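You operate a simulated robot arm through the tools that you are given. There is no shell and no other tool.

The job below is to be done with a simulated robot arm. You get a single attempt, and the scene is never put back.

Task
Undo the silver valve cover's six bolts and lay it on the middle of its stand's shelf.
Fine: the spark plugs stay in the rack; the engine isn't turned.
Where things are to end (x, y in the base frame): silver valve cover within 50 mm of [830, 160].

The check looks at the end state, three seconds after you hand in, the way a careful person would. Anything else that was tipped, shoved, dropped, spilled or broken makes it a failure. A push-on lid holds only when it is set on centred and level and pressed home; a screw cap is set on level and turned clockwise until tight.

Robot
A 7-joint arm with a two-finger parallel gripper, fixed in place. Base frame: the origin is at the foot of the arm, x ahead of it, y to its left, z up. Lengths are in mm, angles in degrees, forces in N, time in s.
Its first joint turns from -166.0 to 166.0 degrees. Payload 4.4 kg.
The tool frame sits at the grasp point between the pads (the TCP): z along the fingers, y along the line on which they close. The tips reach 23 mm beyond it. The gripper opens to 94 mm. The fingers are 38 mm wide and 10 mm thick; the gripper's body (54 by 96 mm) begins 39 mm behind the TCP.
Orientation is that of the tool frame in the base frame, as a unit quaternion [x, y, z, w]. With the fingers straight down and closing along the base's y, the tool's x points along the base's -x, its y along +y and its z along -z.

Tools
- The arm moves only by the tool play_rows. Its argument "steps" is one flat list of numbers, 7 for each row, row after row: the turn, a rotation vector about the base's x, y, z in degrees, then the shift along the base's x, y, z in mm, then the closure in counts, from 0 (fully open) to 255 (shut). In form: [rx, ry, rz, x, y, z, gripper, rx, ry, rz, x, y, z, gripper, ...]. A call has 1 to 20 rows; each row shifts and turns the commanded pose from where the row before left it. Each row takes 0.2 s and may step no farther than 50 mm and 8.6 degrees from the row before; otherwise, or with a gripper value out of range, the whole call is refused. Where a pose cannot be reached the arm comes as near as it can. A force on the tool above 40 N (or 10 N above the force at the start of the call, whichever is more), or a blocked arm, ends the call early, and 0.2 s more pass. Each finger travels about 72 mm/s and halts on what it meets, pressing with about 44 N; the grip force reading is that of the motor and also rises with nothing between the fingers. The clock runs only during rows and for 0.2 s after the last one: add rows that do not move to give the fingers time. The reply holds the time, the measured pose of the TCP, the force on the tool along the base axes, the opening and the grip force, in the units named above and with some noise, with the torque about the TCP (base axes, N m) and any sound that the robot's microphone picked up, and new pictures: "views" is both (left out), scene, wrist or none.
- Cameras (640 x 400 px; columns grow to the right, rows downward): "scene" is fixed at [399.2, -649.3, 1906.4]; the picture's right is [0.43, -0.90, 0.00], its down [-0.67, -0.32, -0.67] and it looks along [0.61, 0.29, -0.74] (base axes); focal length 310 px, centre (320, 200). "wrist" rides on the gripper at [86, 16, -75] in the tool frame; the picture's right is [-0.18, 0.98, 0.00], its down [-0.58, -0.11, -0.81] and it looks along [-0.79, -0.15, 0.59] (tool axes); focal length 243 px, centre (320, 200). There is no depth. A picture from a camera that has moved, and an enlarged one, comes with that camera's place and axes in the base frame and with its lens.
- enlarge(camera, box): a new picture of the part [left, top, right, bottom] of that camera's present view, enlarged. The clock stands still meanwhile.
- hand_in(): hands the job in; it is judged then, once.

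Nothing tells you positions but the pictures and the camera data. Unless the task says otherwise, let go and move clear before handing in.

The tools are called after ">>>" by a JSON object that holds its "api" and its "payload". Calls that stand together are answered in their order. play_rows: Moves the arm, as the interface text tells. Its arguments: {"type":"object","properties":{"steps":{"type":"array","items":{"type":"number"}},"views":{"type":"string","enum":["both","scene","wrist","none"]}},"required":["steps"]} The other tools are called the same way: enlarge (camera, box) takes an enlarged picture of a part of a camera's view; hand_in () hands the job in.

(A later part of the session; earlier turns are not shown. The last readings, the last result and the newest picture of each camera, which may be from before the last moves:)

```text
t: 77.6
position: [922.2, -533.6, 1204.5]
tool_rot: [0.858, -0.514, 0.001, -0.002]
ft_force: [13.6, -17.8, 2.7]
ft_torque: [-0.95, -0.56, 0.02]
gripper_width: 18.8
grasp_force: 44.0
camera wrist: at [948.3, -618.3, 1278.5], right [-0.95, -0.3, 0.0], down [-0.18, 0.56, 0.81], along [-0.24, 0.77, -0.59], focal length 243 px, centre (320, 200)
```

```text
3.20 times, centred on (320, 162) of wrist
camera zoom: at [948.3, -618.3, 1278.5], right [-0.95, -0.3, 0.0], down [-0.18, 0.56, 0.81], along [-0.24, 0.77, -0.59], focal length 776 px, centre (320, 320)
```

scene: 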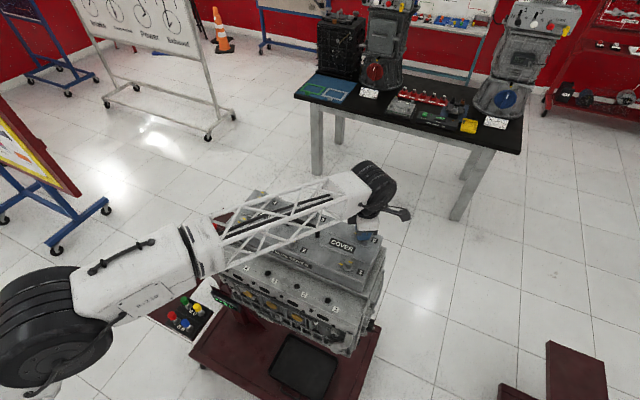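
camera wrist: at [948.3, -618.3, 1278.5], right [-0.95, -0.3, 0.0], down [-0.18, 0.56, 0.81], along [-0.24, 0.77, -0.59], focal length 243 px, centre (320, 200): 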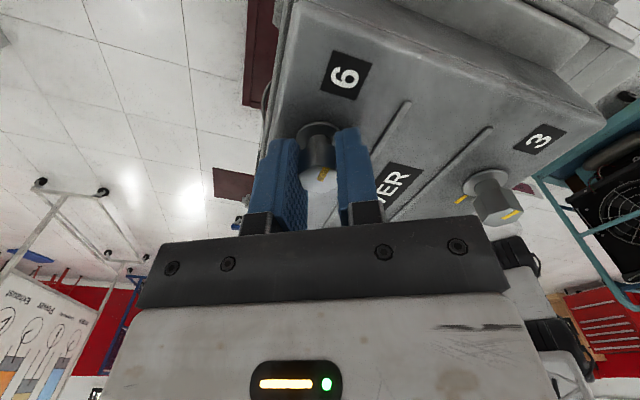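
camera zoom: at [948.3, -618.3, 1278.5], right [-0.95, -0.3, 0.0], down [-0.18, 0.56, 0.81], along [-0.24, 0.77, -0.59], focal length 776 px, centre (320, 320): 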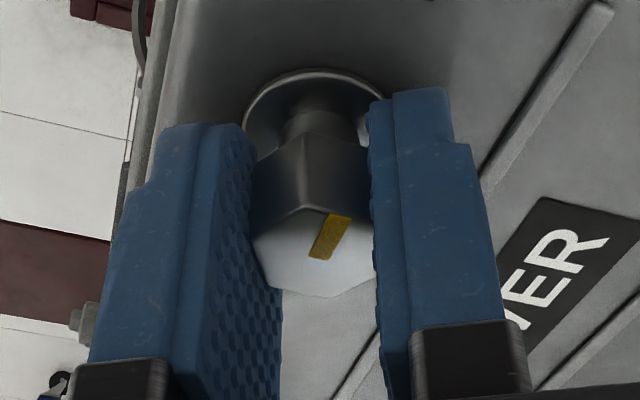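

Four marks now show. Next is bolt 5 near (929, -370). I'll release, lift, unwind and move.

>>> {"api": "play_rows", "payload": {"steps": [0, 0, 0, 0, 0, 0, 125, 0, 0, 0, 0, 0, 0, 125, 0, 0, 0, 0, 0, 0, 125, 0, 0, 0, 0, 0, 46, 125, 0, 0, 0, 0, 0, 47, 125, 0, 0, -8, 0.6, 16.4, 0, 125, 0, 0, -8, 0.6, 16.4, 0, 125, 0, 0, -8, 0.6, 16.4, 0, 125, 0, 0, -8, 0.6, 16.4, 0, 125, 0, 0, -8, 0.6, 16.4, 0, 125, 0, 0, -8, 0.6, 16.4, 0, 125, 0, 0, -8, 0.6, 16.4, 0, 125, 0, 0, -8, 0.6, 16.4, 0, 125, 0, 0, -8, 0.6, 16.4, 0, 125, 0, 0, -8, 0.6, 16.4, 0, 125, 0, 0, -8, 0, 0, 0, 125, 0, 0, -8, 0, 0, 0, 125, 0, 0, -8, 0, 0, 0, 125, 0, 0, -8, 0, 0, 0, 125, 0, 0, -8, 0, 0, 0, 125], "views": "none"}}

>>> {"api": "play_rows", "payload": {"steps": [0, 0, -8, 0, 0, 0, 125, 0, 0, -8, 0, 0, 0, 125, 0, 0, -8, 0, 0, 0, 125, 0, 0, -8, 0, 0, 0, 125, 0, 0, -8, 0, 0, 0, 125, 0, 0, -8, 0, 0, 0, 125, 0, 0, -8, 0, 0, 0, 125, 0, 0, -2, 0, 0, 0, 125, 0, 0, 0, 0, 0, 0, 125], "views": "both"}}

>>> {"api": "enlarge", "payload": {"camera": "wrist", "box": [256, 30, 384, 110]}}

```text
t: 81.8
position: [928.4, -368.7, 1298.1]
tool_rot: [0.018, 1.0, 0.0, 0.001]
ft_force: [-0.4, -0.5, 0.1]
ft_torque: [0.02, 0.02, -0.04]
gripper_width: 47.8
grasp_force: 0.1
```

```text
t: 83.8
position: [928.5, -369.0, 1296.8]
tool_rot: [0.5, 0.866, -0.002, 0.0]
ft_force: [0.3, -0.4, 0.2]
ft_torque: [-0.02, 0.0, -0.01]
gripper_width: 47.9
grasp_force: 0.0
camera wrist: at [898.8, -286.3, 1371.8], right [0.94, 0.33, 0.0], down [0.2, -0.56, 0.81], along [0.27, -0.76, -0.59], focal length 243 px, centre (320, 200)
```

scene: 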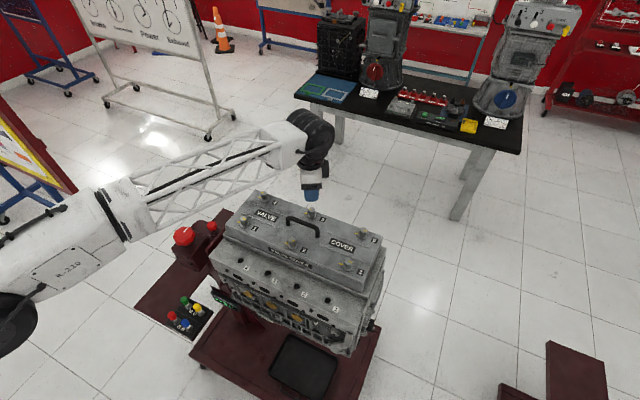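
wrist: 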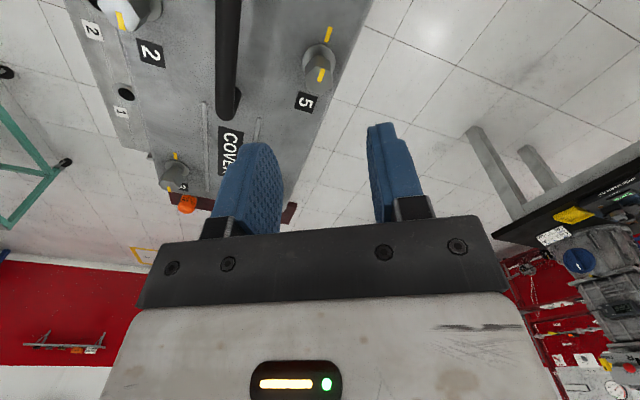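

```text
5.00 times, centred on (320, 70) of wrist
camera zoom: at [898.8, -286.3, 1371.8], right [0.94, 0.33, 0.0], down [0.2, -0.56, 0.81], along [0.27, -0.76, -0.59], focal length 1213 px, centre (320, 850)
```

zoom: 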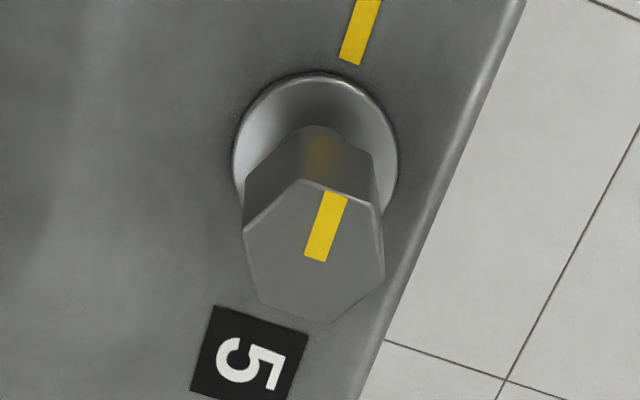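

Bolt 5 shows the same picture position as bolt 6 did, so I'll use the same small correction, descend and grip.

>>> {"api": "play_rows", "payload": {"steps": [0, 0, 0, -0.5, -1.0, -1, 125, 0, 0, 0, 0, 0, -44, 125, 0, 0, 0, 0, 0, -44, 125, 0, 0, 0, 0, 0, 0, 125, 0, 0, 0, 0, 0, 0, 255, 0, 0, 0, 0, 0, 0, 255, 0, 0, 0, 0, 0, 0, 255], "views": "wrist"}}

```text
t: 85.4
position: [928.9, -371.5, 1208.1]
tool_rot: [0.5, 0.866, -0.001, 0.001]
ft_force: [-6.5, -3.5, 0.4]
ft_torque: [-0.13, -0.02, 0.03]
gripper_width: 18.8
grasp_force: 43.3
camera wrist: at [899.0, -288.2, 1282.4], right [0.94, 0.33, 0.0], down [0.2, -0.56, 0.81], along [0.27, -0.76, -0.59], focal length 243 px, centre (320, 200)
```

wrist: 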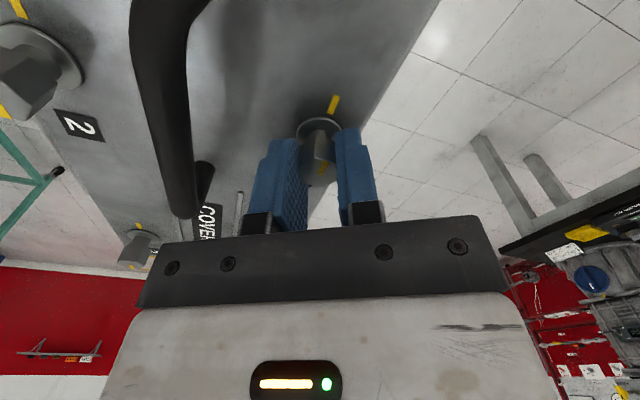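

>>> {"api": "play_rows", "payload": {"steps": [0, 0, 7, 0, -0.3, 0, 255, 0, 0, 7, 0, 0, 0, 255, 0, 0, 7, 0, 0, 0, 255, 0, 0, 7, 0, 0, 0, 255, 0, 0, 7, 0, 0, 0, 255, 0, 0, 7, 0, 0, 0, 255, 0, 0, 7, 0, 0, 0, 255, 0, 0, 0, 0, 0, 0, 255], "views": "none"}}

```text
t: 87.2
position: [927.9, -369.5, 1208.3]
tool_rot: [0.095, 0.996, -0.001, 0.001]
ft_force: [9.6, -1.2, 0.3]
ft_torque: [-0.01, -0.8, -0.01]
gripper_width: 18.7
grasp_force: 43.9
```

>>> {"api": "play_rows", "payload": {"steps": [0, 0, 7, 0.7, 0, 0, 255, 0, 0, 7, 0, 0, 0, 255, 0, 0, 7, 0, 0, 0, 255, 0, 0, 7, 0, 0, 0, 255, 0, 0, 7, 0, 0, 0, 255, 0, 0, 7, 0, 0, 0, 255, 0, 0, 0, 0, 0, 0, 255], "views": "none"}}

```text
t: 88.8
position: [928.9, -369.5, 1208.9]
tool_rot: [-0.268, 0.963, -0.001, 0.0]
ft_force: [2.7, 19.5, -0.7]
ft_torque: [0.09, 0.58, -0.02]
gripper_width: 19.0
grasp_force: 43.7
```

>>> {"api": "play_rows", "payload": {"steps": [0, 0, 0, 0.2, 1.2, 0, 255, 0, 0, 7, 0, 0, 0, 255, 0, 0, 7, 0, 0, 0, 255, 0, 0, 7, 0, 0, 0, 255, 0, 0, 7, 0, 0, 0, 255, 0, 0, 7, 0, 0, 0, 255, 0, 0, 0, 0, 0, 0, 255], "views": "none"}}

```text
t: 90.4
position: [929.5, -368.2, 1208.4]
tool_rot: [-0.545, 0.838, 0.0, 0.002]
ft_force: [-5.5, 9.5, -0.1]
ft_torque: [-0.1, 0.57, 0.01]
gripper_width: 18.7
grasp_force: 44.5
```

>>> {"api": "play_rows", "payload": {"steps": [0, 0, 7, -0.4, 0.5, 0, 255, 0, 0, 7, 0, 0, 0, 255, 0, 0, 7, 0, 0, 0, 255, 0, 0, 7, 0, 0, 0, 255, 0, 0, 0, 0, 0, 0, 255], "views": "none"}}

```text
t: 91.6
position: [928.9, -369.8, 1206.8]
tool_rot: [0.732, -0.681, 0.001, 0.0]
ft_force: [-15.0, 1.1, -0.4]
ft_torque: [-0.02, 0.41, -0.02]
gripper_width: 18.7
grasp_force: 44.2
```

>>> {"api": "play_rows", "payload": {"steps": [0, 0, 6, -0.9, 0, 0, 255, 0, 0, 6, 0, 0, 0, 255, 0, 0, 6, 0, 0, 0, 255, 0, 0, 6, 0, 0, 0, 255, 0, 0, 0, 0, 0, 0, 255], "views": "wrist"}}

>>> {"api": "enlarge", "payload": {"camera": "scene", "box": [206, 285, 246, 310]}}

>>> {"api": "enlarge", "payload": {"camera": "wrist", "box": [220, 100, 420, 225]}}

```text
t: 92.8
position: [927.7, -369.1, 1208.6]
tool_rot: [0.858, -0.514, 0.0, -0.002]
ft_force: [3.6, -2.9, 0.3]
ft_torque: [0.21, 0.17, 0.0]
gripper_width: 18.6
grasp_force: 44.5
camera wrist: at [953.4, -453.5, 1282.5], right [-0.95, -0.3, 0.0], down [-0.18, 0.56, 0.81], along [-0.24, 0.77, -0.59], focal length 243 px, centre (320, 200)
```

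wrist: 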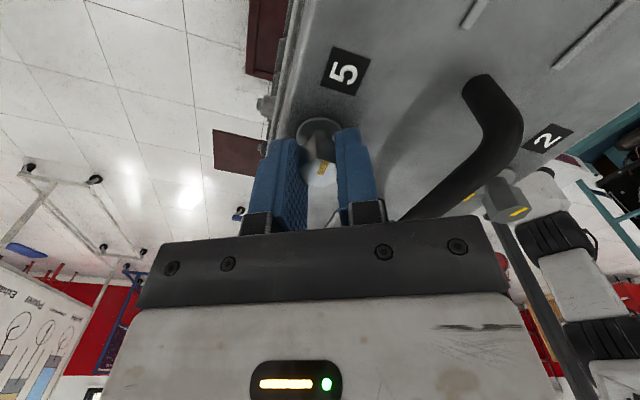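

```text
16.00 times, centred on (226, 298) of scene
camera zoom: at [399.2, -649.3, 1906.4], right [0.43, -0.9, 0.0], down [-0.67, -0.32, -0.67], along [0.61, 0.29, -0.74], focal length 4959 px, centre (1824, -1360)
```

zoom: 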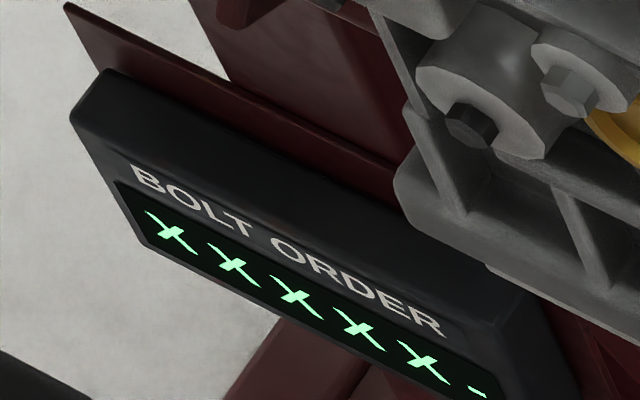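

```text
3.20 times, centred on (320, 162) of wrist
camera zoom: at [953.4, -453.5, 1282.5], right [-0.95, -0.3, 0.0], down [-0.18, 0.56, 0.81], along [-0.24, 0.77, -0.59], focal length 776 px, centre (320, 320)
```

zoom: 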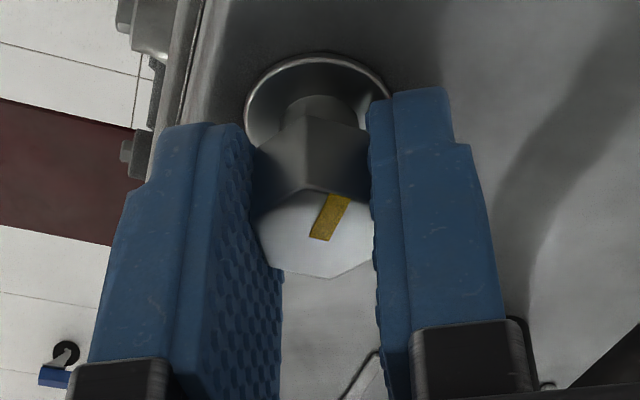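

Five are undone. Bolt 4, near (925, -204.5), is the last.

>>> {"api": "play_rows", "payload": {"steps": [0, 0, 0, 0, 0, 0, 125, 0, 0, 0, 0, 0, 0, 125, 0, 0, 0, 0, 0, 0, 125, 0, 0, 0, 0, 0, 44, 125, 0, 0, 0, 0, 0, 45, 125, 0, 0, -8, -0.3, 16.4, 0, 125, 0, 0, -8, -0.3, 16.4, 0, 125, 0, 0, -8, -0.3, 16.4, 0, 125, 0, 0, -8, -0.3, 16.4, 0, 125, 0, 0, -8, -0.3, 16.4, 0, 125, 0, 0, -8, -0.3, 16.4, 0, 125, 0, 0, -8, -0.3, 16.4, 0, 125, 0, 0, -8, -0.3, 16.4, 0, 125, 0, 0, -8, -0.3, 16.4, 0, 125, 0, 0, -8, -0.3, 16.4, 0, 125, 0, 0, -8, 0, 0, 0, 125, 0, 0, -8, 0, 0, 0, 125, 0, 0, -8, 0, 0, 0, 125, 0, 0, -8, 0, 0, 0, 125, 0, 0, -8, 0, 0, 0, 125], "views": "none"}}

>>> {"api": "play_rows", "payload": {"steps": [0, 0, -8, 0, 0, 0, 125, 0, 0, -8, 0, 0, 0, 125, 0, 0, -8, 0, 0, 0, 125, 0, 0, -8, 0, 0, 0, 125, 0, 0, -8, 0, 0, 0, 125, 0, 0, -8, 0, 0, 0, 125, 0, 0, -8, 0, 0, 0, 125, 0, 0, -2, 0, 0, 0, 125, 0, 0, 0, 0, 0, 0, 125], "views": "wrist"}}

>>> {"api": "enlarge", "payload": {"camera": "wrist", "box": [256, 30, 384, 110]}}

```text
t: 97.0
position: [924.8, -204.9, 1296.3]
tool_rot: [0.019, 1.0, -0.001, 0.0]
ft_force: [0.2, -0.3, -0.1]
ft_torque: [-0.02, -0.02, 0.02]
gripper_width: 48.0
grasp_force: 0.0
```

```text
t: 99.0
position: [923.8, -205.1, 1296.6]
tool_rot: [0.5, 0.866, -0.001, 0.001]
ft_force: [0.0, -0.9, 0.5]
ft_torque: [-0.01, -0.03, 0.01]
gripper_width: 48.1
grasp_force: 0.1
camera wrist: at [894.7, -121.8, 1371.7], right [0.94, 0.33, 0.0], down [0.2, -0.56, 0.81], along [0.27, -0.76, -0.59], focal length 243 px, centre (320, 200)
```

wrist: 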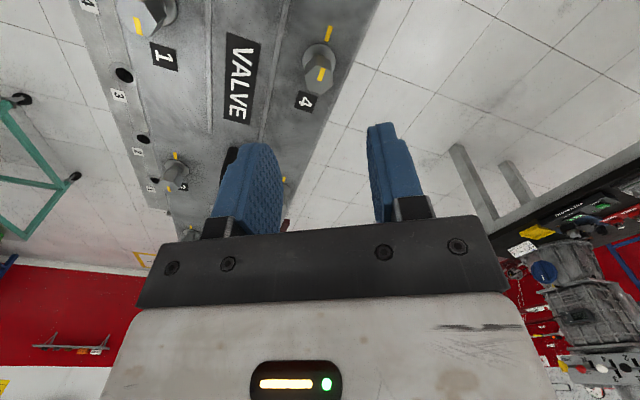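

```text
5.00 times, centred on (320, 70) of wrist
camera zoom: at [894.7, -121.8, 1371.7], right [0.94, 0.33, 0.0], down [0.2, -0.56, 0.81], along [0.27, -0.76, -0.59], focal length 1213 px, centre (320, 850)
```

zoom: 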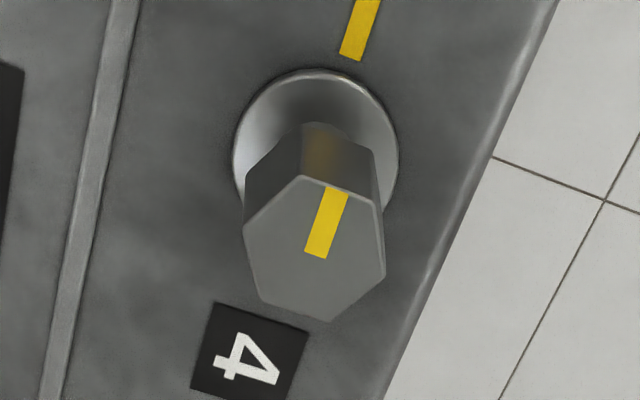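

The picture position is the same as before. I'll apply the same correction, grip and turn the first portion.

>>> {"api": "play_rows", "payload": {"steps": [0, 0, 0, -0.5, -0.5, -1, 125, 0, 0, 0, 0, 0, -44, 125, 0, 0, 0, 0, 0, -44, 125, 0, 0, 0, 0, 0, 0, 125, 0, 0, 0, 0, 0, 0, 255, 0, 0, 0, 0, 0, 0, 255, 0, 0, 0, 0, 0, 0, 255], "views": "none"}}

>>> {"api": "play_rows", "payload": {"steps": [0, 0, 7, 0, -0.3, 0, 255, 0, 0, 7, 0, 0, 0, 255, 0, 0, 7, 0, 0, 0, 255, 0, 0, 7, 0, 0, 0, 255, 0, 0, 7, 0, 0, 0, 255, 0, 0, 7, 0, 0, 0, 255, 0, 0, 7, 0, 0, 0, 255, 0, 0, 0, 0, 0, 0, 255], "views": "none"}}

```text
t: 100.6
position: [924.2, -204.5, 1209.2]
tool_rot: [0.5, 0.866, -0.002, -0.001]
ft_force: [-16.6, 0.0, -0.8]
ft_torque: [-0.16, 0.11, -0.04]
gripper_width: 18.6
grasp_force: 43.9
stopped in row 7: the force on the tool passed its limit at 42 N (the readings are from after the stop); the commanded pose is now the measured one
```

```text
t: 102.4
position: [924.2, -204.7, 1208.9]
tool_rot: [0.095, 0.996, -0.003, 0.0]
ft_force: [-34.0, 8.2, 0.6]
ft_torque: [0.23, 0.51, 0.01]
gripper_width: 18.8
grasp_force: 44.3
```

>>> {"api": "play_rows", "payload": {"steps": [0, 0, 0, -1.5, 0.4, 0, 255, 0, 0, 7, 0, 0, 0, 255, 0, 0, 7, 0, 0, 0, 255, 0, 0, 7, 0, 0, 0, 255, 0, 0, 7, 0, 0, 0, 255, 0, 0, 7, 0, 0, 0, 255, 0, 0, 0, 0, 0, 0, 255], "views": "none"}}

```text
t: 104.0
position: [923.3, -204.7, 1208.6]
tool_rot: [-0.208, 0.978, -0.001, 0.0]
ft_force: [10.0, 2.9, 2.4]
ft_torque: [0.51, -0.8, -0.02]
gripper_width: 18.9
grasp_force: 44.4
```

>>> {"api": "play_rows", "payload": {"steps": [0, 0, 7, 0.6, 0.2, 0, 255, 0, 0, 7, 0, 0, 0, 255, 0, 0, 7, 0, 0, 0, 255, 0, 0, 7, 0, 0, 0, 255, 0, 0, 7, 0, 0, 0, 255, 0, 0, 0, 0, 0, 0, 255], "views": "none"}}

```text
t: 105.4
position: [924.6, -203.8, 1209.5]
tool_rot: [-0.493, 0.87, -0.001, 0.0]
ft_force: [-5.7, -8.0, 0.7]
ft_torque: [-0.47, 0.56, 0.04]
gripper_width: 19.0
grasp_force: 43.7
```

>>> {"api": "play_rows", "payload": {"steps": [0, 0, 7, -0.4, -0.5, 0, 255, 0, 0, 7, 0, 0, 0, 255, 0, 0, 7, 0, 0, 0, 255, 0, 0, 7, 0, 0, 0, 255, 0, 0, 7, 0, 0, 0, 255, 0, 0, 0, 0, 0, 0, 255], "views": "none"}}

```text
t: 106.8
position: [924.1, -203.6, 1208.6]
tool_rot: [0.732, -0.681, 0.0, -0.002]
ft_force: [-0.7, 0.9, 0.2]
ft_torque: [0.72, 0.3, 0.02]
gripper_width: 18.8
grasp_force: 43.8
```

>>> {"api": "play_rows", "payload": {"steps": [0, 0, 6, 0, 0, 0, 255, 0, 0, 6, 0, 0, 0, 255, 0, 0, 6, 0, 0, 0, 255, 0, 0, 6, 0, 0, 0, 255, 0, 0, 0, 0, 0, 0, 255], "views": "wrist"}}

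>>> {"api": "enlarge", "payload": {"camera": "scene", "box": [206, 285, 246, 310]}}

```text
t: 108.0
position: [923.9, -205.4, 1208.7]
tool_rot: [0.858, -0.514, 0.0, -0.002]
ft_force: [-0.1, 2.0, 0.3]
ft_torque: [-0.09, 0.07, 0.02]
gripper_width: 18.6
grasp_force: 44.1
camera wrist: at [949.3, -290.0, 1283.1], right [-0.95, -0.3, 0.0], down [-0.18, 0.56, 0.81], along [-0.24, 0.77, -0.59], focal length 243 px, centre (320, 200)
```

wrist: 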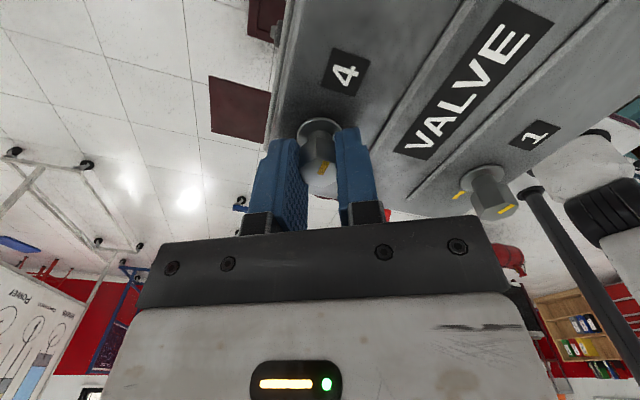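

```text
16.00 times, centred on (226, 298) of scene
camera zoom: at [399.2, -649.3, 1906.4], right [0.43, -0.9, 0.0], down [-0.67, -0.32, -0.67], along [0.61, 0.29, -0.74], focal length 4959 px, centre (1824, -1360)
```

zoom: 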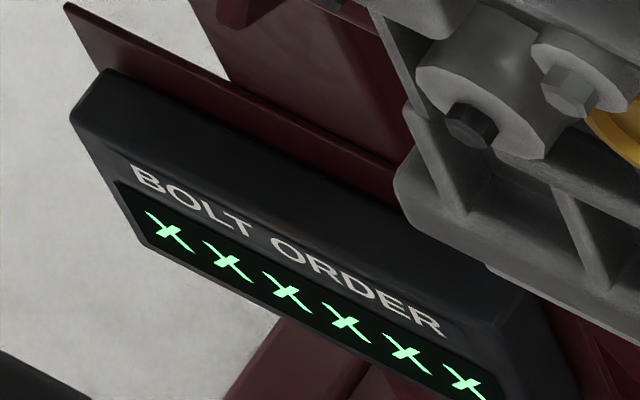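

All six marks are showing, so every bolt is undone. Next I'll release, lift, and line up over the handle near (868, -370) with the fingers closing along x at yaw 90°.

>>> {"api": "play_rows", "payload": {"steps": [0, 0, 0, 0, 0, 0, 125, 0, 0, 0, 0, 0, 0, 125, 0, 0, 0, 0, 0, 0, 125, 0, 0, 0, 0, 0, 45, 125, 0, 0, 0, 0, 0, 46, 125, 0, 0, -7, -14, -41, 0, 125, 0, 0, -7, -14, -41, 0, 125, 0, 0, -7, -14, -41, 0, 125, 0, 0, -7, -14, -41, 0, 125, 0, 0, 0, 0, 0, 0, 125, 0, 0, 0, 0, 0, 0, 125], "views": "both"}}

>>> {"api": "enlarge", "payload": {"camera": "wrist", "box": [220, 30, 420, 155]}}

>>> {"api": "enlarge", "payload": {"camera": "scene", "box": [210, 170, 400, 290]}}

```text
t: 110.4
position: [864.9, -369.2, 1300.8]
tool_rot: [0.707, -0.707, 0.001, -0.001]
ft_force: [0.1, -0.1, -0.7]
ft_torque: [0.0, 0.0, 0.0]
gripper_width: 47.9
grasp_force: 0.1
camera wrist: at [848.4, -456.6, 1374.7], right [-0.98, 0.18, 0.0], down [0.11, 0.58, 0.81], along [0.15, 0.79, -0.59], focal length 243 px, centre (320, 200)
```

scene: 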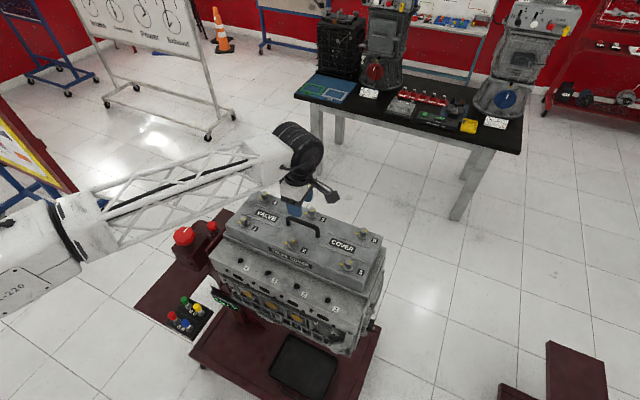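
wrist: 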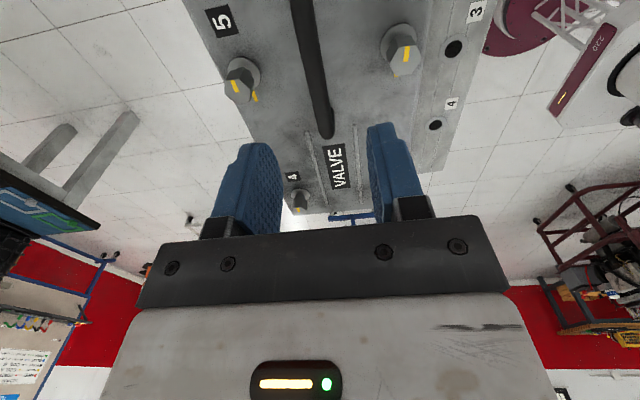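

```text
3.20 times, centred on (320, 92) of wrist
camera zoom: at [848.4, -456.6, 1374.7], right [-0.98, 0.18, 0.0], down [0.11, 0.58, 0.81], along [0.15, 0.79, -0.59], focal length 776 px, centre (320, 544)
```

zoom: 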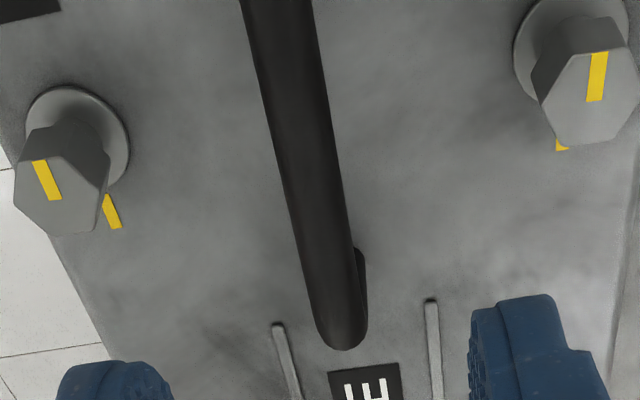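

```text
3.33 times, centred on (305, 230) of scene
camera zoom: at [399.2, -649.3, 1906.4], right [0.43, -0.9, 0.0], down [-0.67, -0.32, -0.67], along [0.61, 0.29, -0.74], focal length 1033 px, centre (370, 100)
```

zoom: 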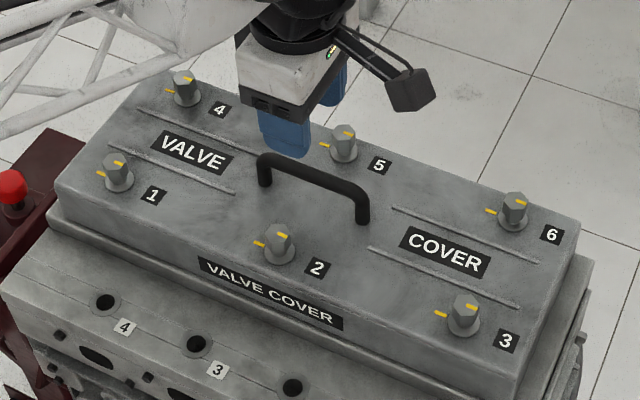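

The handle bar runs along y at x≈867 with its top at roughly z≈1220, and all bolt marks have flipped by about 180°. I'll lower over the bar and close.

>>> {"api": "play_rows", "payload": {"steps": [0, 0, 0, 2.3, -0.5, -30, 125, 0, 0, 0, 0, 0, -30, 125, 0, 0, 0, 0, 0, -30, 125, 0, 0, 0, 0, 0, 0, 125], "views": "both"}}

>>> {"api": "enlarge", "payload": {"camera": "scene", "box": [260, 180, 340, 250]}}

>>> {"api": "enlarge", "payload": {"camera": "wrist", "box": [220, 60, 420, 225]}}

```text
t: 111.4
position: [871.0, -368.8, 1210.6]
tool_rot: [0.707, -0.707, 0.001, -0.001]
ft_force: [0.0, -0.1, -0.9]
ft_torque: [-0.01, -0.02, 0.04]
gripper_width: 47.9
grasp_force: 0.0
camera wrist: at [853.1, -456.3, 1285.9], right [-0.98, 0.18, 0.0], down [0.11, 0.58, 0.81], along [0.15, 0.79, -0.59], focal length 243 px, centre (320, 200)
```

scene: 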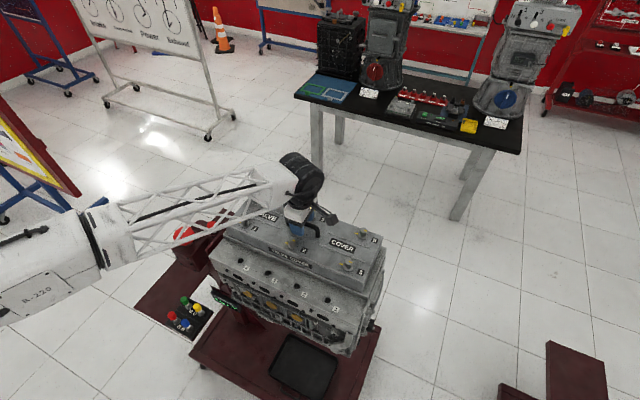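
wrist: 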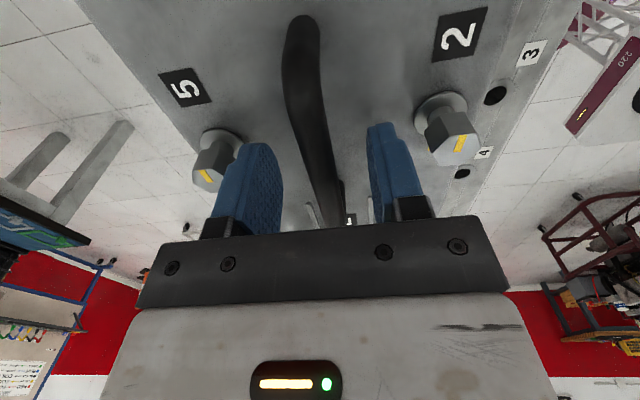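

```text
5.71 times, centred on (300, 215) of scene
camera zoom: at [399.2, -649.3, 1906.4], right [0.43, -0.9, 0.0], down [-0.67, -0.32, -0.67], along [0.61, 0.29, -0.74], focal length 1771 px, centre (434, 114)
```

zoom: 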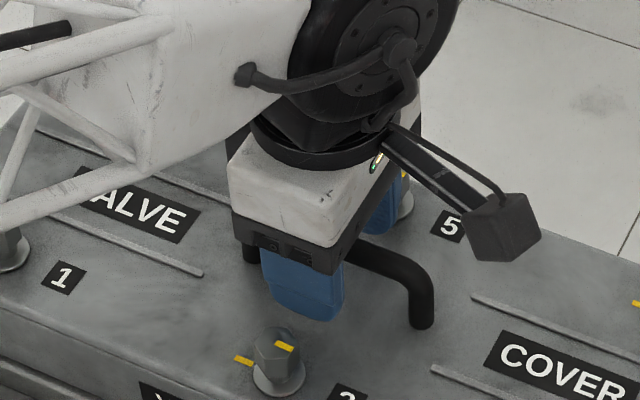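

```text
2.42 times, centred on (320, 142) of wrist
camera zoom: at [853.1, -456.3, 1285.9], right [-0.98, 0.18, 0.0], down [0.11, 0.58, 0.81], along [0.15, 0.79, -0.59], focal length 588 px, centre (320, 339)
```

zoom: 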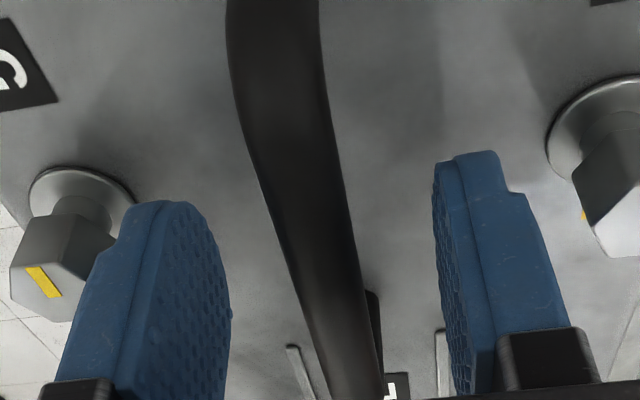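

The bar passes centrally between the fingers, so I'll close on it.

>>> {"api": "play_rows", "payload": {"steps": [0, 0, 0, 0, 0, 0, 255, 0, 0, 0, 0, 0, 0, 255, 0, 0, 0, 0, 0, 0, 255, 0, 0, 0, 0, 0, 0, 255], "views": "wrist"}}

```text
t: 112.4
position: [870.6, -369.5, 1211.4]
tool_rot: [-0.706, 0.708, -0.001, 0.001]
ft_force: [0.7, -2.6, -0.2]
ft_torque: [-0.03, -0.01, -0.02]
gripper_width: 12.7
grasp_force: 44.1
camera wrist: at [853.1, -456.3, 1286.0], right [-0.98, 0.18, 0.0], down [0.11, 0.58, 0.81], along [0.15, 0.79, -0.59], focal length 243 px, centre (320, 200)
```

wrist: 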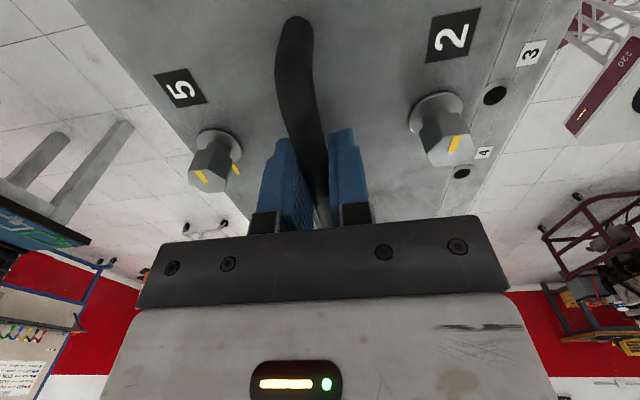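

It is gripped with a 12.7 mm bar between the pads. I'll lift gently and check the weight.

>>> {"api": "play_rows", "payload": {"steps": [0, 0, 0, 0, 0, 3, 255, 0, 0, 0, 0, 0, 4, 255, 0, 0, 0, 0, 0, 5, 255, 0, 0, 0, 0, 0, 6, 255, 0, 0, 0, 0, 0, 0, 255, 0, 0, 0, 0, 0, 0, 255], "views": "both"}}

>>> {"api": "enlarge", "payload": {"camera": "scene", "box": [200, 170, 400, 295]}}

```text
t: 113.8
position: [870.1, -370.3, 1227.1]
tool_rot: [0.707, -0.707, 0.0, -0.002]
ft_force: [1.2, 0.2, -9.6]
ft_torque: [0.0, -0.02, -0.03]
gripper_width: 12.7
grasp_force: 43.7
camera wrist: at [853.0, -456.6, 1302.1], right [-0.98, 0.18, 0.0], down [0.11, 0.58, 0.81], along [0.15, 0.79, -0.59], focal length 243 px, centre (320, 200)
```

scene: 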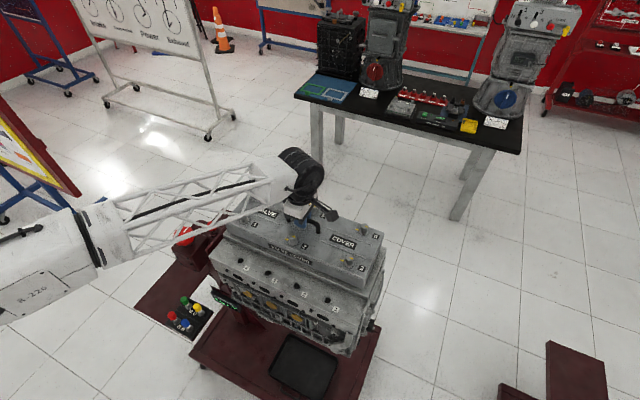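
wrist: 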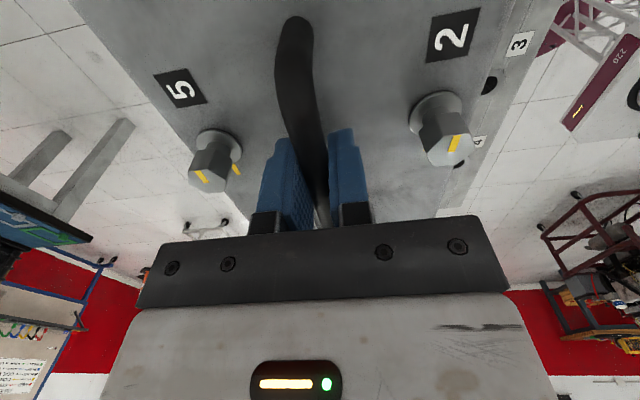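

```text
3.20 times, centred on (300, 232) of scene
camera zoom: at [399.2, -649.3, 1906.4], right [0.43, -0.9, 0.0], down [-0.67, -0.32, -0.67], along [0.61, 0.29, -0.74], focal length 992 px, centre (384, 96)
```

zoom: 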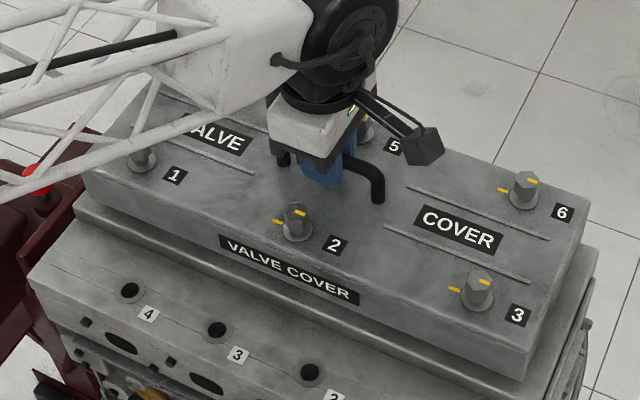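

The cover comes up freely and level, weighing about 9.6 N. I'll lift it well clear and then carry it toward the shelf.

>>> {"api": "play_rows", "payload": {"steps": [0, 0, 0, 0, 0, 15, 255, 0, 0, 0, 0, 0, 25, 255, 0, 0, 0, 0, 0, 25, 255, 0, 0, 0, 0, 0, 25, 255, 0, 0, 0, 0, 0, 25, 255, 0, 0, 0, 0, 0, 20, 255, 0, 0, 0, 0, 0, 0, 255], "views": "scene"}}

>>> {"api": "enlarge", "payload": {"camera": "scene", "box": [190, 140, 430, 290]}}

```text
t: 115.4
position: [871.1, -371.4, 1360.7]
tool_rot: [0.708, -0.707, 0.0, -0.001]
ft_force: [0.0, 0.5, -9.9]
ft_torque: [0.03, 0.01, 0.01]
gripper_width: 12.6
grasp_force: 43.6
```

scene: 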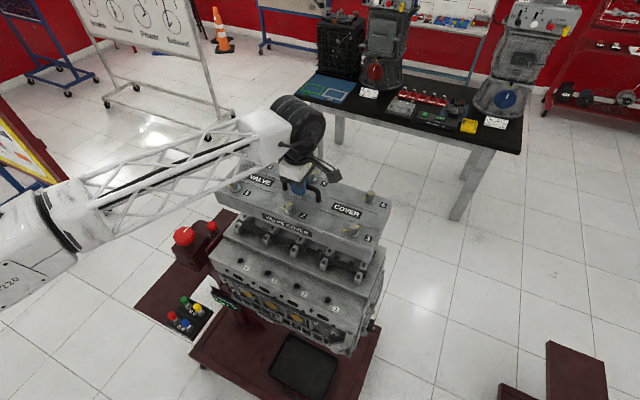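

```text
2.67 times, centred on (310, 215) of scene
camera zoom: at [399.2, -649.3, 1906.4], right [0.43, -0.9, 0.0], down [-0.67, -0.32, -0.67], along [0.61, 0.29, -0.74], focal length 826 px, centre (347, 160)
```

zoom: 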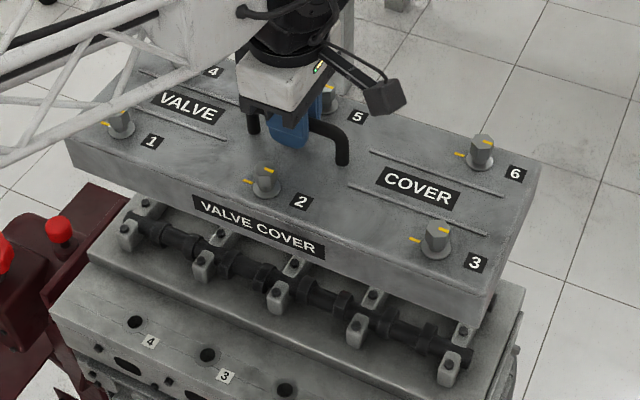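

The cover is clear of the camshaft. I'll carry it toward (843, 176) while turning it -90° so its long side runs along x.

>>> {"api": "play_rows", "payload": {"steps": [0, 0, -2, -1, 12, 0, 255, 0, 0, -4.5, -1.4, 25, 0, 255, 0, 0, -4.5, -1.4, 28, 0, 255, 0, 0, -4.5, -1.4, 28, 0, 255, 0, 0, -4.5, -1.4, 28, 0, 255, 0, 0, -4.5, -1.4, 28, 0, 255, 0, 0, -4.5, -1.4, 28, 0, 255, 0, 0, -4.5, -1.4, 28, 0, 255, 0, 0, -4.5, -1.4, 28, 0, 255, 0, 0, -4.5, -1.4, 28, 0, 255, 0, 0, -4.5, -1.4, 28, 0, 255, 0, 0, -4.5, -1.4, 28, 0, 255, 0, 0, -4.5, -1.4, 28, 0, 255, 0, 0, -4.5, -1.4, 28, 0, 255, 0, 0, -4.5, -1.4, 28, 0, 255, 0, 0, -4.5, -1.4, 28, 0, 255, 0, 0, -4.5, -1.4, 28, 0, 255, 0, 0, -4.5, -1.4, 28, 0, 255, 0, 0, -4.5, -1.4, 28, 0, 255, 0, 0, 0, 0, 0, 0, 255], "views": "both"}}

```text
t: 119.6
position: [843.2, 142.3, 1362.2]
tool_rot: [-0.061, 0.998, -0.002, 0.0]
ft_force: [0.6, 0.4, -9.4]
ft_torque: [0.03, -0.03, 0.02]
gripper_width: 12.8
grasp_force: 44.2
camera wrist: at [753.6, 148.9, 1436.2], right [0.06, 1.0, 0.0], down [0.59, -0.03, 0.81], along [0.81, -0.05, -0.59], focal length 243 px, centre (320, 200)
```

scene: 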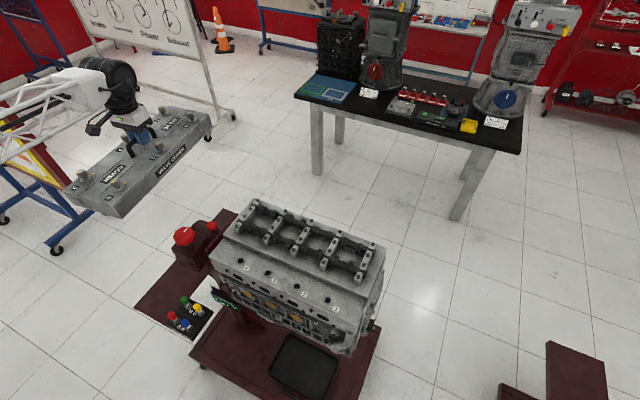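
wrist: 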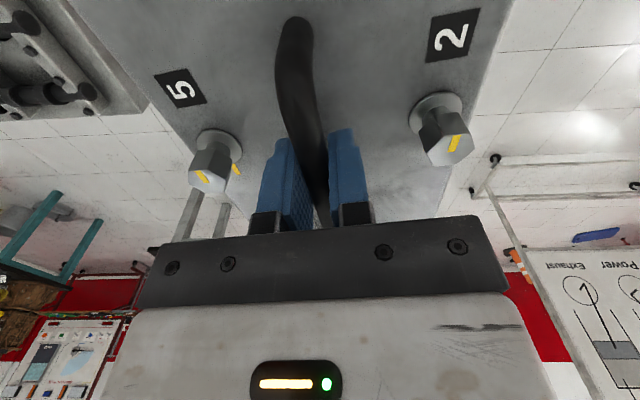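

The cover is over the shelf area. I'll finish the rotation and go to y≈188 for clearance from the knob box, then start descending.

>>> {"api": "play_rows", "payload": {"steps": [0, 0, -3.5, -1.5, 23, 0, 255, 0, 0, -3.5, -1.5, 23, 0, 255, 0, 0, 0, 0, 0, -10, 255, 0, 0, 0, 0, 0, -25, 255, 0, 0, 0, 0, 0, -35, 255, 0, 0, 0, 0, 0, -35, 255, 0, 0, 0, 0, 0, -35, 255, 0, 0, 0, 0, 0, -35, 255, 0, 0, 0, 0, 0, -25, 255, 0, 0, 0, 0, 0, -15, 255, 0, 0, 0, 0, 0, 0, 255], "views": "both"}}

>>> {"api": "enlarge", "payload": {"camera": "scene", "box": [40, 130, 280, 320]}}

```text
t: 122.0
position: [840.1, 188.8, 1144.9]
tool_rot: [0.0, 1.0, -0.002, 0.0]
ft_force: [-0.6, 0.0, -10.0]
ft_torque: [-0.03, -0.01, -0.01]
gripper_width: 12.4
grasp_force: 43.7
camera wrist: at [753.5, 205.0, 1220.7], right [0.18, 0.98, 0.0], down [0.58, -0.11, 0.81], along [0.79, -0.15, -0.59], focal length 243 px, centre (320, 200)
```

scene: 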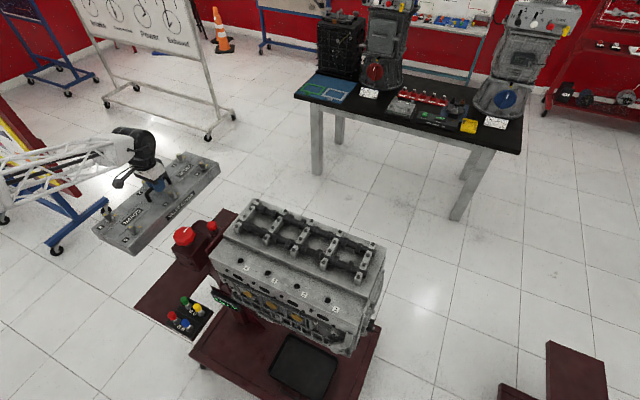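
wrist: 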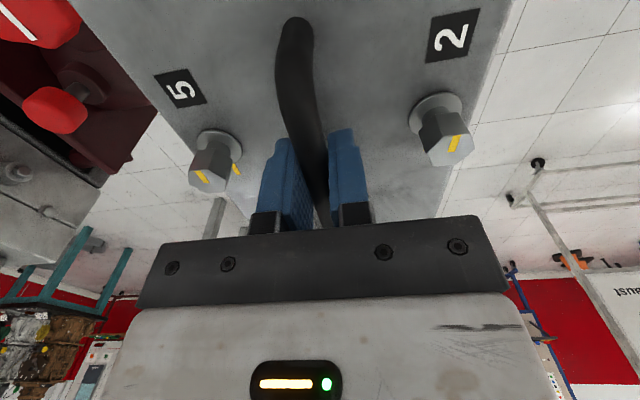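

```text
2.11 times, centred on (160, 225) of scene
camera zoom: at [399.2, -649.3, 1906.4], right [0.43, -0.9, 0.0], down [-0.67, -0.32, -0.67], along [0.61, 0.29, -0.74], focal length 652 px, centre (657, 147)
```

zoom: 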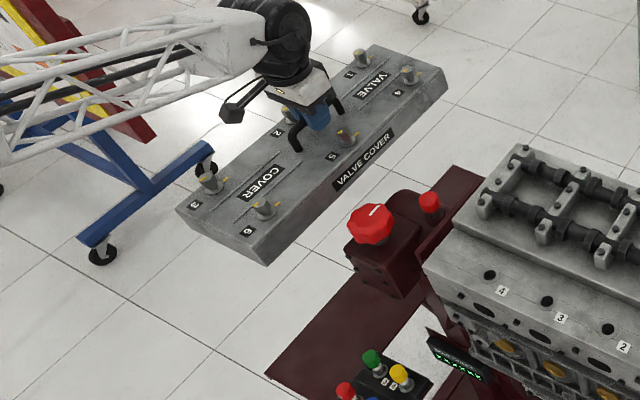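

The cover's near edge is at y≈107 and the knob box's face is at y≈80, so there is room. I'll descend to z≈845.

>>> {"api": "play_rows", "payload": {"steps": [0, 0, 0, 0, 0, -15, 255, 0, 0, 0, 0, 0, -30, 255, 0, 0, 0, 0, 0, -35, 255, 0, 0, 0, 0, 0, -35, 255, 0, 0, 0, 0, 0, -35, 255, 0, 0, 0, 0, 0, -35, 255, 0, 0, 0, 0, 0, -35, 255, 0, 0, 0, 0, 0, -30, 255, 0, 0, 0, 0, 0, -25, 255, 0, 0, 0, 0, 0, -15, 255, 0, 0, 0, 0, 0, 0, 255], "views": "both"}}

>>> {"api": "enlarge", "payload": {"camera": "scene", "box": [80, 180, 290, 330]}}

```text
t: 124.4
position: [841.0, 186.3, 856.4]
tool_rot: [0.0, 1.0, -0.002, 0.001]
ft_force: [0.3, -0.1, -9.7]
ft_torque: [-0.01, -0.03, -0.03]
gripper_width: 12.4
grasp_force: 44.3
camera wrist: at [753.0, 203.5, 930.0], right [0.18, 0.98, 0.0], down [0.58, -0.11, 0.81], along [0.79, -0.15, -0.59], focal length 243 px, centre (320, 200)
```

scene: 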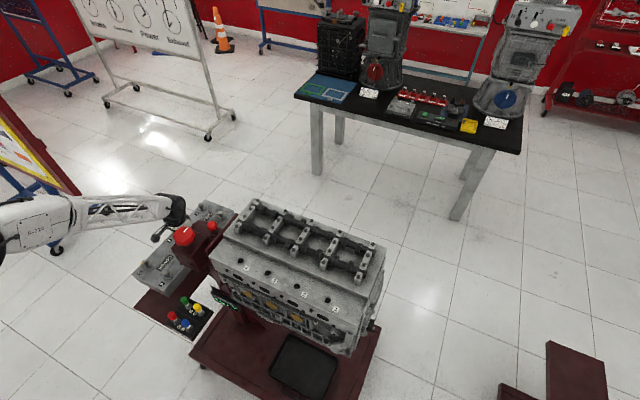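
wrist: 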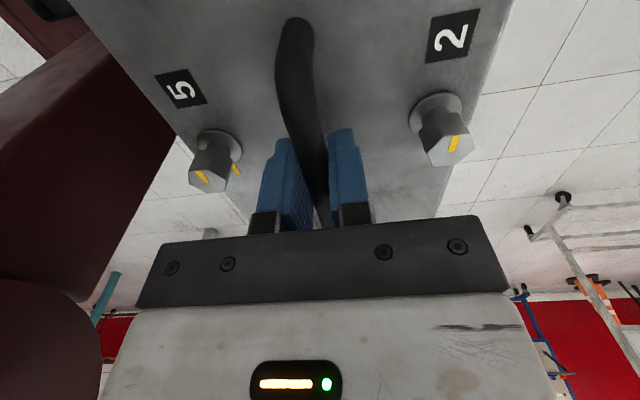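

```text
2.67 times, centred on (185, 255) of scene
camera zoom: at [399.2, -649.3, 1906.4], right [0.43, -0.9, 0.0], down [-0.67, -0.32, -0.67], along [0.61, 0.29, -0.74], focal length 826 px, centre (680, 53)
```

zoom: 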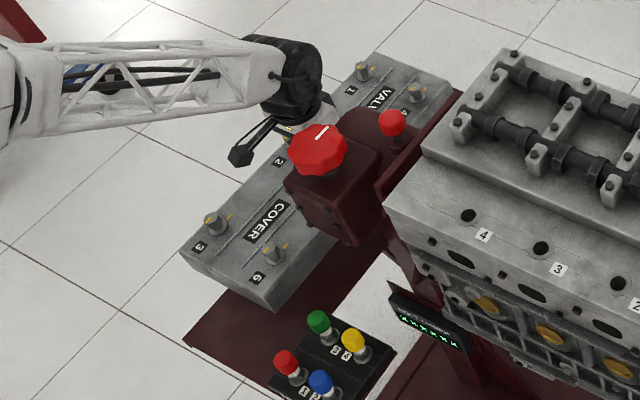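

The cover is just above the shelf and clear of the knob box. I'll check the corner near the spark-plug rack before sliding slightly and lowering.

>>> {"api": "enlarge", "payload": {"camera": "scene", "box": [130, 240, 210, 300]}}

>>> {"api": "enlarge", "payload": {"camera": "scene", "box": [180, 190, 260, 250]}}

```text
6.67 times, centred on (170, 270) of scene
camera zoom: at [399.2, -649.3, 1906.4], right [0.43, -0.9, 0.0], down [-0.67, -0.32, -0.67], along [0.61, 0.29, -0.74], focal length 2066 px, centre (1320, -267)
```

zoom: 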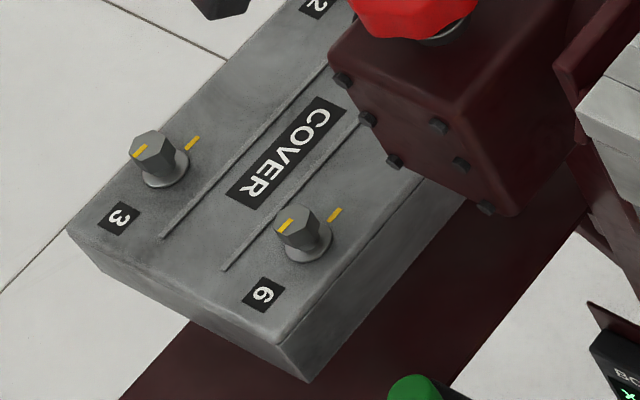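

```text
6.67 times, centred on (220, 220) of scene
camera zoom: at [399.2, -649.3, 1906.4], right [0.43, -0.9, 0.0], down [-0.67, -0.32, -0.67], along [0.61, 0.29, -0.74], focal length 2066 px, centre (987, 67)
```

zoom: 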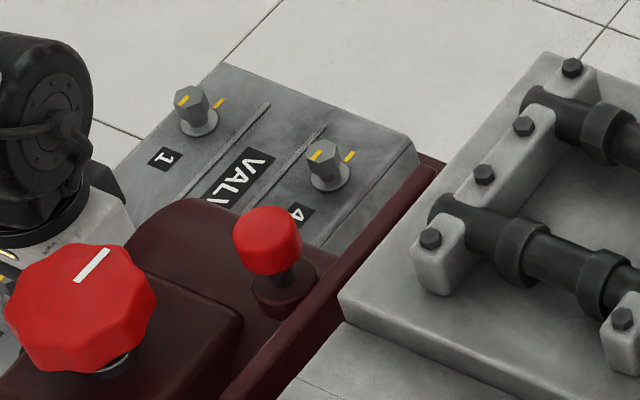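

Geometry checks out: the cover is 163 mm wide and about 48 mm deep, with its bottom about 84 mm below the TCP. I'll slide to y≈170 and lower to just above the shelf.

>>> {"api": "play_rows", "payload": {"steps": [0, 0, 0, 0, -8, 0, 255, 0, 0, 0, 0, -8, 0, 255, 0, 0, 0, 0, 0, -10, 255, 0, 0, 0, 0, 0, -12, 255, 0, 0, 0, 0, 0, -10, 255, 0, 0, 0, 0, 0, -8, 255, 0, 0, 0, 0, 0, 0, 255], "views": "both"}}

>>> {"api": "enlarge", "payload": {"camera": "scene", "box": [130, 240, 210, 300]}}

```text
t: 126.0
position: [840.3, 172.9, 816.7]
tool_rot: [0.0, 1.0, -0.002, 0.0]
ft_force: [0.7, -0.4, -9.0]
ft_torque: [-0.02, 0.0, 0.0]
gripper_width: 12.7
grasp_force: 43.9
camera wrist: at [753.0, 188.9, 891.2], right [0.18, 0.98, 0.0], down [0.58, -0.11, 0.81], along [0.79, -0.15, -0.59], focal length 243 px, centre (320, 200)
```

scene: 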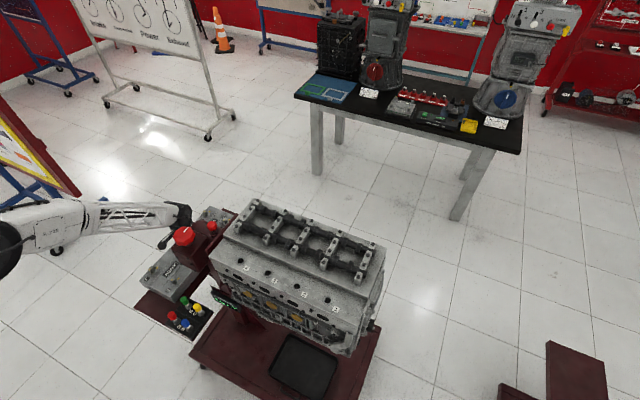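
wrist: 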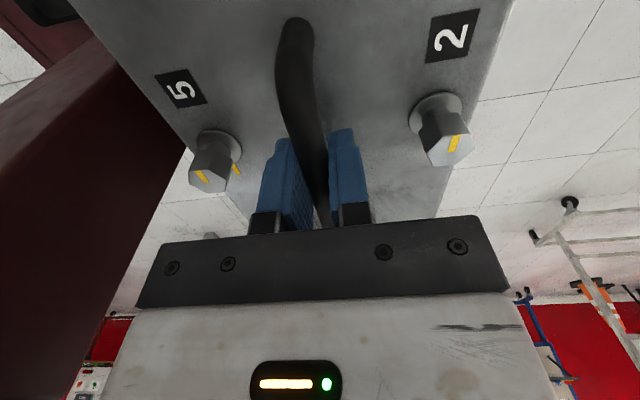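

```text
6.67 times, centred on (170, 270) of scene
camera zoom: at [399.2, -649.3, 1906.4], right [0.43, -0.9, 0.0], down [-0.67, -0.32, -0.67], along [0.61, 0.29, -0.74], focal length 2066 px, centre (1320, -267)
```

zoom: 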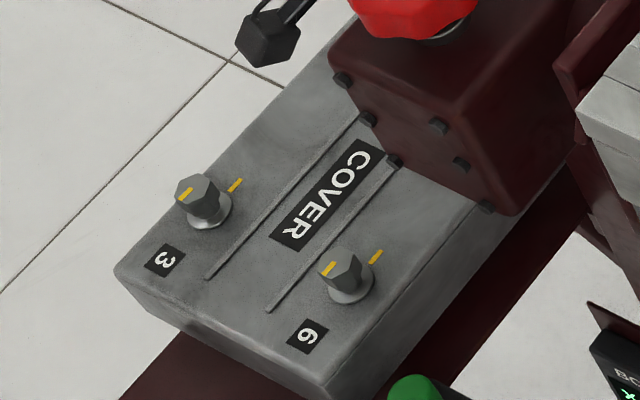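

It is about 20 mm above the shelf. I'll lower slowly and watch the force for contact.

>>> {"api": "play_rows", "payload": {"steps": [0, 0, 0, 0, 0, -4, 255, 0, 0, 0, 0, 0, -4, 255, 0, 0, 0, 0, 0, -3, 255, 0, 0, 0, 0, 0, -2, 255, 0, 0, 0, 0, 0, 0, 255], "views": "scene"}}

>>> {"api": "enlarge", "payload": {"camera": "scene", "box": [130, 250, 210, 310]}}

```text
t: 127.2
position: [840.4, 172.4, 804.4]
tool_rot: [0.0, 1.0, -0.002, 0.0]
ft_force: [0.8, 0.4, -9.0]
ft_torque: [0.01, -0.02, 0.0]
gripper_width: 12.8
grasp_force: 43.6
```

scene: 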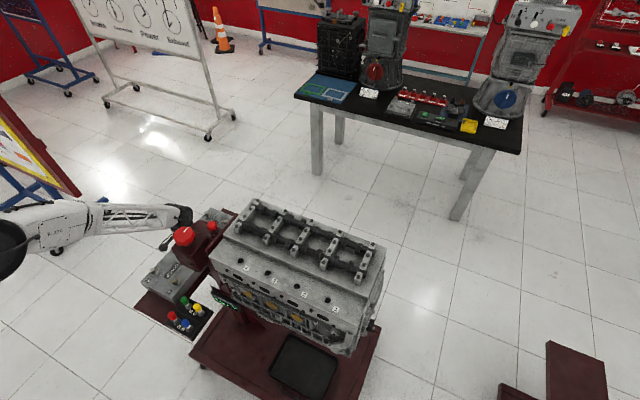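

```text
6.67 times, centred on (170, 280) of scene
camera zoom: at [399.2, -649.3, 1906.4], right [0.43, -0.9, 0.0], down [-0.67, -0.32, -0.67], along [0.61, 0.29, -0.74], focal length 2066 px, centre (1320, -333)
```

zoom: 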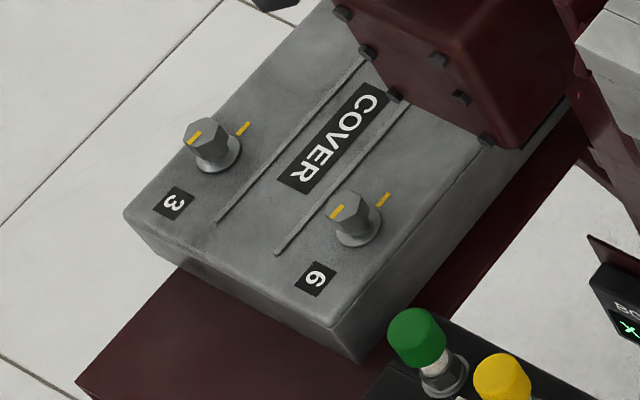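

>>> {"api": "play_rows", "payload": {"steps": [0, 0, 0, 0, 0, -2, 255, 0, 0, 0, 0, 0, -2, 255, 0, 0, 0, 0, 0, -1.5, 255, 0, 0, 0, 0, 0, -1.5, 255, 0, 0, 0, 0, 0, 0, 255], "views": "none"}}

```text
t: 128.4
position: [839.5, 174.1, 797.1]
tool_rot: [0.0, 1.0, -0.001, 0.0]
ft_force: [0.3, -0.2, -10.1]
ft_torque: [-0.02, -0.01, -0.04]
gripper_width: 12.6
grasp_force: 44.0
```

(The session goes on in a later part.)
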